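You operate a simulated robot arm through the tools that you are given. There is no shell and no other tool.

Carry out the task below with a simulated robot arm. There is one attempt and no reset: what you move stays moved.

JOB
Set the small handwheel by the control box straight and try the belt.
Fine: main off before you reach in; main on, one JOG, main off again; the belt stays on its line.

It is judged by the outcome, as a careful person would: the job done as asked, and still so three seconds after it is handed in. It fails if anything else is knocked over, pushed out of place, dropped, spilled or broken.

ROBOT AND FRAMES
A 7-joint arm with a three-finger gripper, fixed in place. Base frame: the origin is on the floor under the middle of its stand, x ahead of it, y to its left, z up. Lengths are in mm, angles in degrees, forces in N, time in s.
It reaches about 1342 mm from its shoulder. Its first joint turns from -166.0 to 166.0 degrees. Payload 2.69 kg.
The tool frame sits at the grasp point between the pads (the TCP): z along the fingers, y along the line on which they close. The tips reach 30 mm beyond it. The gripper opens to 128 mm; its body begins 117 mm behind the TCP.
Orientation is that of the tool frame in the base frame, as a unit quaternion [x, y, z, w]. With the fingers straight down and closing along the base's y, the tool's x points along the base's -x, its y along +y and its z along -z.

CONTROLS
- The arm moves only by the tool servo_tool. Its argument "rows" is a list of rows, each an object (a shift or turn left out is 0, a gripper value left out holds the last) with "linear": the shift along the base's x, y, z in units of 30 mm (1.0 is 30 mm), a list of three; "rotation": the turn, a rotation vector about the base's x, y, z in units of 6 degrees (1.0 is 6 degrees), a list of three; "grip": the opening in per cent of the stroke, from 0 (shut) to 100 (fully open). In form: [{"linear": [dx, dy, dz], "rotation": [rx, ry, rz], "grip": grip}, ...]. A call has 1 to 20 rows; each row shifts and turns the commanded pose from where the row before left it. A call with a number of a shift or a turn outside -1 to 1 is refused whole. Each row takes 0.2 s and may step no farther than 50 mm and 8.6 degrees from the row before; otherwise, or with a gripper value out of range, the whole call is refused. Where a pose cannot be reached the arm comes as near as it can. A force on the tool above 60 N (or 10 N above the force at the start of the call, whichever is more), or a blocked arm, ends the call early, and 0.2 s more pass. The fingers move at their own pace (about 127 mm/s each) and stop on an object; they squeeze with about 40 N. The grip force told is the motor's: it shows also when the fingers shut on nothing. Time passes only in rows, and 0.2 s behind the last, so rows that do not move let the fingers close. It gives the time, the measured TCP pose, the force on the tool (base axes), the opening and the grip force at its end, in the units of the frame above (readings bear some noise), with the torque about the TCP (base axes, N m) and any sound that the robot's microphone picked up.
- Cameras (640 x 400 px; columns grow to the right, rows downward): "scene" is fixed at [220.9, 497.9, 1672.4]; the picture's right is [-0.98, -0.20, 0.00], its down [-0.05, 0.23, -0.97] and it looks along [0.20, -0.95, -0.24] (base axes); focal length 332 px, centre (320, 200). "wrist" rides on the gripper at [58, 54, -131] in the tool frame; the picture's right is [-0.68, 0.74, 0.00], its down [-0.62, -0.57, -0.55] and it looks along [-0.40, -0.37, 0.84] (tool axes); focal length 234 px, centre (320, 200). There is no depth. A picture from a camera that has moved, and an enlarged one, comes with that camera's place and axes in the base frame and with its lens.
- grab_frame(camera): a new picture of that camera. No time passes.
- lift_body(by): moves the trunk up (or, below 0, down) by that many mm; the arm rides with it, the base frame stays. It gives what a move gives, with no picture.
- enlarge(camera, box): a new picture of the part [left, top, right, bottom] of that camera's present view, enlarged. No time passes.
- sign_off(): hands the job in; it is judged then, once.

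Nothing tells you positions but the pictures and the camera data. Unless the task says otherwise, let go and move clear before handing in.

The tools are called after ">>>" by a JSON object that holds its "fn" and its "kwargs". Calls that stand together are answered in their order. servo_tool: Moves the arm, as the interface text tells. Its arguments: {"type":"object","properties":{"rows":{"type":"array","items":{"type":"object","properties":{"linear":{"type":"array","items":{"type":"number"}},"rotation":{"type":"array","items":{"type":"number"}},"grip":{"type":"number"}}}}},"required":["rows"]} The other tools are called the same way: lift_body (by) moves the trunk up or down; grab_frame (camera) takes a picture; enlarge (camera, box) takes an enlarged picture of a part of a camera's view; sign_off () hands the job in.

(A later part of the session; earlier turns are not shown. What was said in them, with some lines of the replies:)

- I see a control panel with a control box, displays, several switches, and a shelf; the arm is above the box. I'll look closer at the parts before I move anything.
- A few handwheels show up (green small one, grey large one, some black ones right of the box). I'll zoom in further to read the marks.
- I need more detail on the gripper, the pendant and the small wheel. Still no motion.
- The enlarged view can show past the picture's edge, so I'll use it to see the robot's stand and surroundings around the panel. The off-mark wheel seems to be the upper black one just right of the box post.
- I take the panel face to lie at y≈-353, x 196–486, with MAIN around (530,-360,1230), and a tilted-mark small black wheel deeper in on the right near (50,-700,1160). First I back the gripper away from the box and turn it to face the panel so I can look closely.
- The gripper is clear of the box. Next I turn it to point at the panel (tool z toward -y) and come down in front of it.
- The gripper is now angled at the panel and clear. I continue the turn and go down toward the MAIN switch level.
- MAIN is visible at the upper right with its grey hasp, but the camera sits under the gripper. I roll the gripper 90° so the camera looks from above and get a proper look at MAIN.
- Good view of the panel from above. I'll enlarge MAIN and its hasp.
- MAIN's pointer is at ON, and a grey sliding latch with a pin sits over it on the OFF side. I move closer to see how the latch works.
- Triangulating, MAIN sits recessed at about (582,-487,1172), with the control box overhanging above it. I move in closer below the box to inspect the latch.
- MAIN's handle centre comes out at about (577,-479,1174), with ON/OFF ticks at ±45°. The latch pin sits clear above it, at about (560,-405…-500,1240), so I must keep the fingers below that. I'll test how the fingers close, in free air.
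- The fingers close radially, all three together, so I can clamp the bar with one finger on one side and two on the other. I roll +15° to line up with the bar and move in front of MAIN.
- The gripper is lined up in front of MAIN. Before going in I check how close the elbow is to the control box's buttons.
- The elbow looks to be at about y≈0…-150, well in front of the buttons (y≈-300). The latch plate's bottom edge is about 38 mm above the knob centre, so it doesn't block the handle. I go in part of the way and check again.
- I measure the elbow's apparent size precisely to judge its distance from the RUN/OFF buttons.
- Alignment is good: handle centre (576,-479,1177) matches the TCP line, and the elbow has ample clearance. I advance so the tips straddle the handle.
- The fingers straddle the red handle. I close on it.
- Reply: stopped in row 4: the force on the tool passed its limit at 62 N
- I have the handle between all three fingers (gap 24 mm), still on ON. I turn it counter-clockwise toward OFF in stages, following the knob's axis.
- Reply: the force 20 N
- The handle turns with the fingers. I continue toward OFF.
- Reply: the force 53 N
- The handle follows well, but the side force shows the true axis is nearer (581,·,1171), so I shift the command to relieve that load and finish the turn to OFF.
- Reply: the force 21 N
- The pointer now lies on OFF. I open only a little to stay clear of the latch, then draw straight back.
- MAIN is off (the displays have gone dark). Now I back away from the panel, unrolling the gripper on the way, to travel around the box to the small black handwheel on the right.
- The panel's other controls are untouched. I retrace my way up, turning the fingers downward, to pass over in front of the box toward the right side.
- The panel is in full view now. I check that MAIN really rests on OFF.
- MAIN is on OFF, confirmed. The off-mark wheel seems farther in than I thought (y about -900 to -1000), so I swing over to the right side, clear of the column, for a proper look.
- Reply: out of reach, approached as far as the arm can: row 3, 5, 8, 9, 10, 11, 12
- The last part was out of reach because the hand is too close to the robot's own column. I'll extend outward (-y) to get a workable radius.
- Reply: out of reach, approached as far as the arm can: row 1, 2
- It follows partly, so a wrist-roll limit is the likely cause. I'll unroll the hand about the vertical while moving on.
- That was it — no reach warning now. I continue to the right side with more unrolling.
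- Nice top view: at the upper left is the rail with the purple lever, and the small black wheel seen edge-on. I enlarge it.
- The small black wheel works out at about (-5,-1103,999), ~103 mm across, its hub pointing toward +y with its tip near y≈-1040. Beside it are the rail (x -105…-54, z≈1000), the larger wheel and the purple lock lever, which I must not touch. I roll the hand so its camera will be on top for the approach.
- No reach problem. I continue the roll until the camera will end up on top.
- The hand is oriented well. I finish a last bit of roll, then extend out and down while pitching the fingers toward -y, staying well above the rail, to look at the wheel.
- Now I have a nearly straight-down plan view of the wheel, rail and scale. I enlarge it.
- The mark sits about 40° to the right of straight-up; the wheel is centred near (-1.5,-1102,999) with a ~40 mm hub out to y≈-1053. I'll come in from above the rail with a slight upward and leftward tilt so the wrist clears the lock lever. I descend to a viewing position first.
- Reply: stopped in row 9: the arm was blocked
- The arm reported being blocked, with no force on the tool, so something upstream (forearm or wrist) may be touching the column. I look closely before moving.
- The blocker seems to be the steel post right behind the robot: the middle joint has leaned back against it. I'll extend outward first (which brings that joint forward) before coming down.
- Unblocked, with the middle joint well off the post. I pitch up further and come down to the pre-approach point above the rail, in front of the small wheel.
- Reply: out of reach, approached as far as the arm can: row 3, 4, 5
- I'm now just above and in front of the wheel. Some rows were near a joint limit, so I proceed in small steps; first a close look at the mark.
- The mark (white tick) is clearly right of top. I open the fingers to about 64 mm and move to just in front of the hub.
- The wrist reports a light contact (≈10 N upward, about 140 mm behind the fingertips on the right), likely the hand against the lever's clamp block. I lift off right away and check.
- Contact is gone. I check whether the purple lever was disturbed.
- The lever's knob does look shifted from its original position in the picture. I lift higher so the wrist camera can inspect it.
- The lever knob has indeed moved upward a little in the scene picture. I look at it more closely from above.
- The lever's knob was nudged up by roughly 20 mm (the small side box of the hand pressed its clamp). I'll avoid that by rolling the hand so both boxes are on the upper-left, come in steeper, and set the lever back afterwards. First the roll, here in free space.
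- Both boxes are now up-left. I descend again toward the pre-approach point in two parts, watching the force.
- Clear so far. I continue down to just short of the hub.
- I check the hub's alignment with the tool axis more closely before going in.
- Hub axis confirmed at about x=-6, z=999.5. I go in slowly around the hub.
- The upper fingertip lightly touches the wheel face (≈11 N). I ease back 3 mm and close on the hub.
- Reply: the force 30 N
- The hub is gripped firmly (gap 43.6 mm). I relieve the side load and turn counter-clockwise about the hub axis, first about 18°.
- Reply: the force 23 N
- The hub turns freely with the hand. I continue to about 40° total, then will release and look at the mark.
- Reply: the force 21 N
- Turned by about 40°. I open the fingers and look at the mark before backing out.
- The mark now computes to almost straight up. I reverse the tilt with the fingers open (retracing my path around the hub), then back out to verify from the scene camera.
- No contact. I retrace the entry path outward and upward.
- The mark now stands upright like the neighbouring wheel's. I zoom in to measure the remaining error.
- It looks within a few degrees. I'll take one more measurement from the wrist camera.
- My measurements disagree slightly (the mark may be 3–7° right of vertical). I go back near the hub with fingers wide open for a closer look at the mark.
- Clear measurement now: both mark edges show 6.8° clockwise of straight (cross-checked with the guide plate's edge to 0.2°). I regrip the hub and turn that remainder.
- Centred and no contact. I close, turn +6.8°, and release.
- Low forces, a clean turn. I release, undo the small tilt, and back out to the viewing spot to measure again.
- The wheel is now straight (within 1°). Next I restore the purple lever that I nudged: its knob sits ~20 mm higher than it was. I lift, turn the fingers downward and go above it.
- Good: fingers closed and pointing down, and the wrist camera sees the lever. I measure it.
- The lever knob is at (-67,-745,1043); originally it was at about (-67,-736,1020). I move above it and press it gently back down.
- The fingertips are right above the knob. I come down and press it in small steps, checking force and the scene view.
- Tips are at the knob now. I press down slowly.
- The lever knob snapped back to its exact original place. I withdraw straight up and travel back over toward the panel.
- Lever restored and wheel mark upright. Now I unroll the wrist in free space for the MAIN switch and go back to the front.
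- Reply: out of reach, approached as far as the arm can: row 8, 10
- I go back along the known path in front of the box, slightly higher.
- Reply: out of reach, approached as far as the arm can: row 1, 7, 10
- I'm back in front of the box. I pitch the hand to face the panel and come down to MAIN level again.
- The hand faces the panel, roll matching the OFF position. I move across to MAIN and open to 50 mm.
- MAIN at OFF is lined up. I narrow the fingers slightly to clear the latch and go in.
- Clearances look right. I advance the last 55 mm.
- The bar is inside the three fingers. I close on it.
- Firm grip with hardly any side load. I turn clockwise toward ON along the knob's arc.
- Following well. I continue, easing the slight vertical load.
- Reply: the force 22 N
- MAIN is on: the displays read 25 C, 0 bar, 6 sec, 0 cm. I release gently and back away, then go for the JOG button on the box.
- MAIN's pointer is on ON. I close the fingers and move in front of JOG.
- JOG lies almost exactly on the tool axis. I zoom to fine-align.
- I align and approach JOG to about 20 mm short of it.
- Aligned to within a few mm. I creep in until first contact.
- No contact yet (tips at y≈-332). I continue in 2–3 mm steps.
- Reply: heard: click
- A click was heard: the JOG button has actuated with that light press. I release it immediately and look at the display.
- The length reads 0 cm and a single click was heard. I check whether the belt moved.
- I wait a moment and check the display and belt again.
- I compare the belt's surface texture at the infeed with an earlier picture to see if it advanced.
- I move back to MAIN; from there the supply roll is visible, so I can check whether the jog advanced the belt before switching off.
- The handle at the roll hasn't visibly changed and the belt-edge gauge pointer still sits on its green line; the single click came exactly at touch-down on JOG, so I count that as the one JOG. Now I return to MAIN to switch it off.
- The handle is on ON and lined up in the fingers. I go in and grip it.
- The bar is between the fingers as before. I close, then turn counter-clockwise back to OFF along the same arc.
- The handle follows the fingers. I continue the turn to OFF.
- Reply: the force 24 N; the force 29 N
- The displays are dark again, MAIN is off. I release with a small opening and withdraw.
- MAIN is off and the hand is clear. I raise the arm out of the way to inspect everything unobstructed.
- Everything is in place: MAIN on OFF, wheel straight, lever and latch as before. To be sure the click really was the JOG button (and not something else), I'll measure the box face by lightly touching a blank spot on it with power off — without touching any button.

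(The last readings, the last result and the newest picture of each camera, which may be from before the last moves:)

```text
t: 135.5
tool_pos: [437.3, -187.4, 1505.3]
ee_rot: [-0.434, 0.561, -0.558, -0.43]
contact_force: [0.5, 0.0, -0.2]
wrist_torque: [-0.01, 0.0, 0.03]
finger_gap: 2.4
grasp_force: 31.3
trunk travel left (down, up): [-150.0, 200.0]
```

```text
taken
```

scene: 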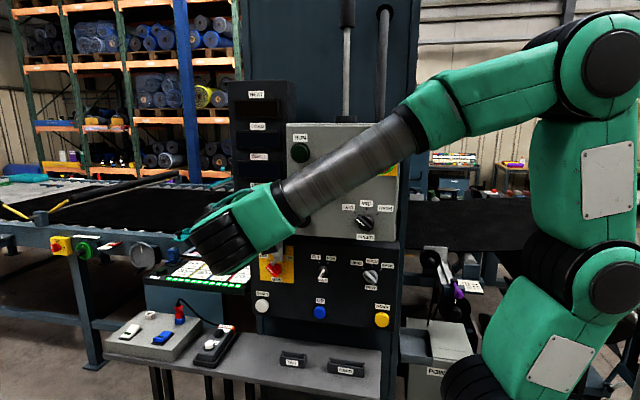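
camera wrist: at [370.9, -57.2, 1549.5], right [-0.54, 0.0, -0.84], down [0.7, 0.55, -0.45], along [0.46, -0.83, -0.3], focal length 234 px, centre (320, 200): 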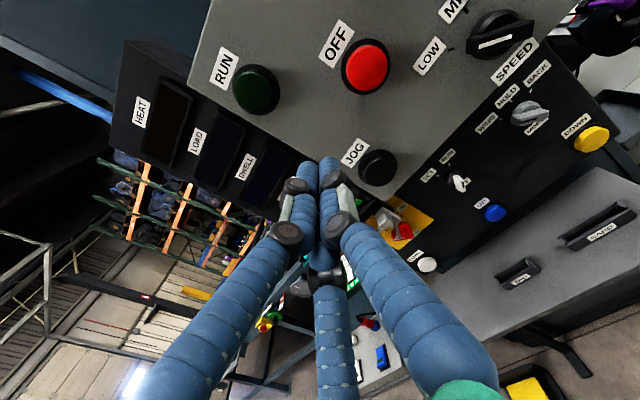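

The tool axis points at a blank spot between RUN, OFF and JOG. I approach and feel for the face.

>>> {"fn": "servo_tool", "kwargs": {"rows": [{"linear": [0, -0.9, 0], "grip": 0}, {"linear": [0, -0.9, 0]}, {"linear": [0, -0.9, 0]}, {"linear": [0, -0.8, 0]}, {"linear": [0, -0.3, 0]}]}}

>>> {"fn": "enlarge", "kwargs": {"camera": "wrist", "box": [200, 40, 440, 200]}}

```text
t: 136.7
tool_pos: [440.2, -301.9, 1504.2]
ee_rot: [-0.434, 0.562, -0.557, -0.431]
contact_force: [0.4, 0.1, 0.6]
wrist_torque: [-0.03, 0.03, 0.04]
finger_gap: 1.9
grasp_force: 31.3
trunk travel left (down, up): [-150.0, 200.0]
```

```text
2.50 times, centred on (320, 120) of wrist
camera zoom: at [371.9, -172.0, 1549.1], right [-0.54, 0.01, -0.84], down [0.7, 0.55, -0.45], along [0.46, -0.83, -0.3], focal length 585 px, centre (320, 400)
```

zoom: 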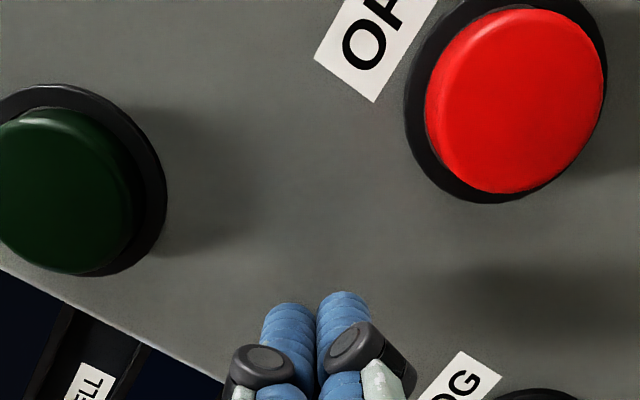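

>>> {"fn": "servo_tool", "kwargs": {"rows": [{"linear": [0, -0.3, 0]}, {"linear": [0, 0, 0]}]}}

>>> {"fn": "servo_tool", "kwargs": {"rows": [{"linear": [0, -0.15, 0]}, {"linear": [0, 0, 0]}]}}

>>> {"fn": "servo_tool", "kwargs": {"rows": [{"linear": [0, -0.1, 0]}, {"linear": [0, 0, 0]}]}}

```text
t: 137.3
tool_pos: [439.3, -311.3, 1505.5]
ee_rot: [-0.435, 0.561, -0.558, -0.43]
contact_force: [-0.1, 0.5, 0.0]
wrist_torque: [0.0, -0.02, 0.0]
finger_gap: 2.3
grasp_force: 31.4
trunk travel left (down, up): [-150.0, 200.0]
```

```text
t: 137.9
tool_pos: [438.9, -315.0, 1504.9]
ee_rot: [-0.434, 0.562, -0.557, -0.43]
contact_force: [-0.2, 0.7, 0.1]
wrist_torque: [0.0, 0.02, 0.01]
finger_gap: 2.1
grasp_force: 30.6
trunk travel left (down, up): [-150.0, 200.0]
```

```text
t: 138.5
tool_pos: [438.0, -318.2, 1504.1]
ee_rot: [-0.434, 0.562, -0.557, -0.43]
contact_force: [-0.2, -0.4, -0.1]
wrist_torque: [-0.01, -0.01, 0.02]
finger_gap: 2.1
grasp_force: 31.6
trunk travel left (down, up): [-150.0, 200.0]
```

Still no contact. I continue in 3 mm steps.

>>> {"fn": "servo_tool", "kwargs": {"rows": [{"linear": [0, -0.1, 0]}, {"linear": [0, 0, 0]}]}}

>>> {"fn": "servo_tool", "kwargs": {"rows": [{"linear": [0, -0.1, 0]}, {"linear": [0, 0, 0]}]}}

>>> {"fn": "servo_tool", "kwargs": {"rows": [{"linear": [0, -0.1, 0]}, {"linear": [0, 0, 0]}]}}

```text
t: 139.1
tool_pos: [439.0, -319.4, 1503.7]
ee_rot: [-0.434, 0.562, -0.557, -0.43]
contact_force: [0.2, 0.1, -0.8]
wrist_torque: [0.02, -0.05, -0.02]
finger_gap: 1.9
grasp_force: 31.3
trunk travel left (down, up): [-150.0, 200.0]
```

```text
t: 139.7
tool_pos: [437.8, -323.2, 1504.5]
ee_rot: [-0.434, 0.562, -0.557, -0.431]
contact_force: [-0.2, 0.1, -0.6]
wrist_torque: [-0.02, 0.04, -0.04]
finger_gap: 2.0
grasp_force: 31.5
trunk travel left (down, up): [-150.0, 200.0]
```

```text
t: 140.3
tool_pos: [438.5, -322.4, 1503.4]
ee_rot: [-0.435, 0.561, -0.557, -0.431]
contact_force: [0.4, 28.1, -7.8]
wrist_torque: [-0.09, -0.23, -0.03]
finger_gap: 1.9
grasp_force: 31.8
trunk travel left (down, up): [-150.0, 200.0]
```

The face is at fingertip y≈-354, so when the click came the tips were ~17.5 mm in front of it — matching the JOG cap's measured protrusion. The click was the JOG press. I back off and move clear.

>>> {"fn": "servo_tool", "kwargs": {"rows": [{"linear": [0, 0.6, 0]}, {"linear": [0, 1, 0]}, {"linear": [0, 1, 0]}, {"linear": [0, 1, 0]}, {"linear": [0, 0.6, 0.2]}, {"linear": [-0.2, 0, 0.5], "rotation": [1, 0, 0]}, {"linear": [-0.2, 0, 0.5], "rotation": [1, 0, 0]}, {"linear": [-0.2, 0, 0.5], "rotation": [1, 0, 0]}, {"linear": [-0.2, 0, 0.5], "rotation": [1, 0, 0]}, {"linear": [-0.2, 0, 0.5], "rotation": [1, 0, 0]}, {"linear": [-0.2, 0, 0.5], "rotation": [1, 0, 0]}, {"linear": [-0.2, 0, 0.5], "rotation": [1, 0, 0]}, {"linear": [-0.2, 0, 0.5], "rotation": [1, 0, 0]}, {"linear": [-0.2, 0, 0.5], "rotation": [1, 0, 0]}, {"linear": [-0.2, 0, 0.5], "rotation": [1, 0, 0]}, {"linear": [-0.2, -0.1, 0.5], "rotation": [1, 0, 0]}, {"linear": [-0.2, -0.1, 0.5], "rotation": [1, 0, 0]}, {"linear": [-0.2, -0.1, 0.5], "rotation": [1, 0, 0]}, {"linear": [-0.2, -0.1, 0.4], "rotation": [1, 0, 0]}, {"linear": [0, 0, 0.4], "rotation": [1, 0, 0], "grip": 50}]}}

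>>> {"fn": "grab_frame", "kwargs": {"camera": "scene"}}

>>> {"fn": "enlarge", "kwargs": {"camera": "scene", "box": [230, 80, 410, 250]}}

>>> {"fn": "enlarge", "kwargs": {"camera": "scene", "box": [230, 230, 410, 400]}}

>>> {"fn": "enlarge", "kwargs": {"camera": "scene", "box": [400, 235, 500, 325]}}

```text
t: 144.5
tool_pos: [355.6, -213.3, 1728.3]
ee_rot: [-0.612, 0.791, 0.004, 0.003]
contact_force: [0.5, -0.6, -0.7]
wrist_torque: [0.01, 0.02, -0.01]
finger_gap: 64.3
grasp_force: 0.1
trunk travel left (down, up): [-150.0, 200.0]
```

```text
taken
```

scene: 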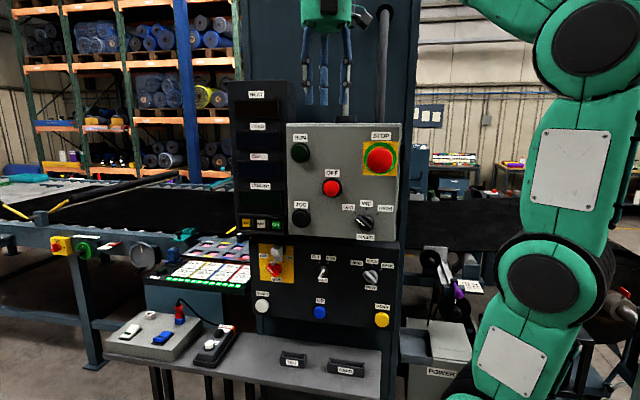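

```text
2.35 times, centred on (320, 165) of scene
camera zoom: at [220.9, 497.9, 1672.4], right [-0.98, -0.2, 0.0], down [-0.05, 0.23, -0.97], along [0.2, -0.95, -0.24], focal length 781 px, centre (320, 282)
```

zoom: 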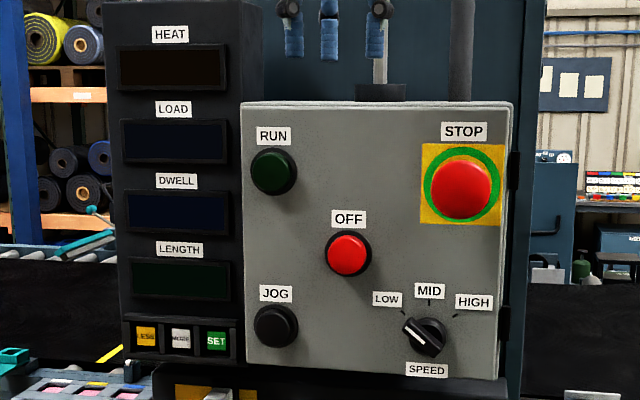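

```text
2.35 times, centred on (320, 315) of scene
camera zoom: at [220.9, 497.9, 1672.4], right [-0.98, -0.2, 0.0], down [-0.05, 0.23, -0.97], along [0.2, -0.95, -0.24], focal length 781 px, centre (320, -71)
```

zoom: 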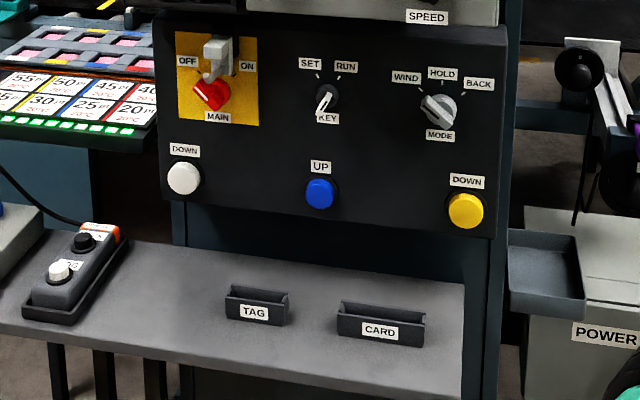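

```text
4.44 times, centred on (450, 280) of scene
camera zoom: at [220.9, 497.9, 1672.4], right [-0.98, -0.2, 0.0], down [-0.05, 0.23, -0.97], along [0.2, -0.95, -0.24], focal length 1476 px, centre (-258, -156)
```

zoom: 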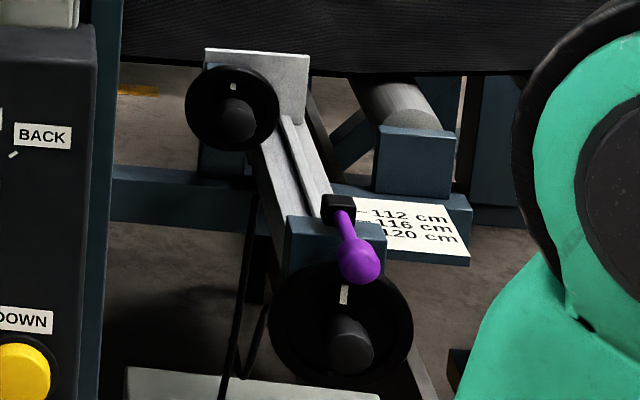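

The job as I leave it:

- **Wheel:** the small handwheel stands straight.
- **Jog:** MAIN was turned on and JOG pressed once. I heard one click and saw no belt travel; the length display stayed at 0 cm.
- **Belt:** the gauge pointer still sits on its green line.
- **MAIN:** back on OFF.
- **Lock lever:** I bumped it while reaching in and pressed it back to its original place.

The gripper is empty and clear, so I hand in.

>>> {"fn": "sign_off", "kwargs": {}}

```text
The job is handed in.
```

The small handwheel is set straight and MAIN is off again. I did not see the belt move when I tried it.

- **Handwheel:** I took this to be the small black wheel on the edge guide to the right of the control box, because its mark was about 47° off. It is now straight to within about 1°. I switched MAIN off before reaching in.
- **Belt trial:** I switched MAIN on, pressed JOG on the control box once, and switched MAIN off. The press was very light and I heard one click. The length display stayed at 0 cm. I counted the click as the one JOG because it came about where the fingertips should have met the button. I did not press again, to keep it to one.
- **Belt line:** The gauge pointer on the roller table still sits on its green line. If the belt did not run, that proves little.
- **Lock lever:** While reaching in, my hand pushed the purple lock lever up by about 20 mm. I pressed it back down, and it matches its original position in the pictures.
- **Other contact:** With power off, I touched a blank spot on the box face with about 28 N to check where the JOG press had landed. The arm was also blocked once, most likely by the steel post behind the robot. I saw no other changes.
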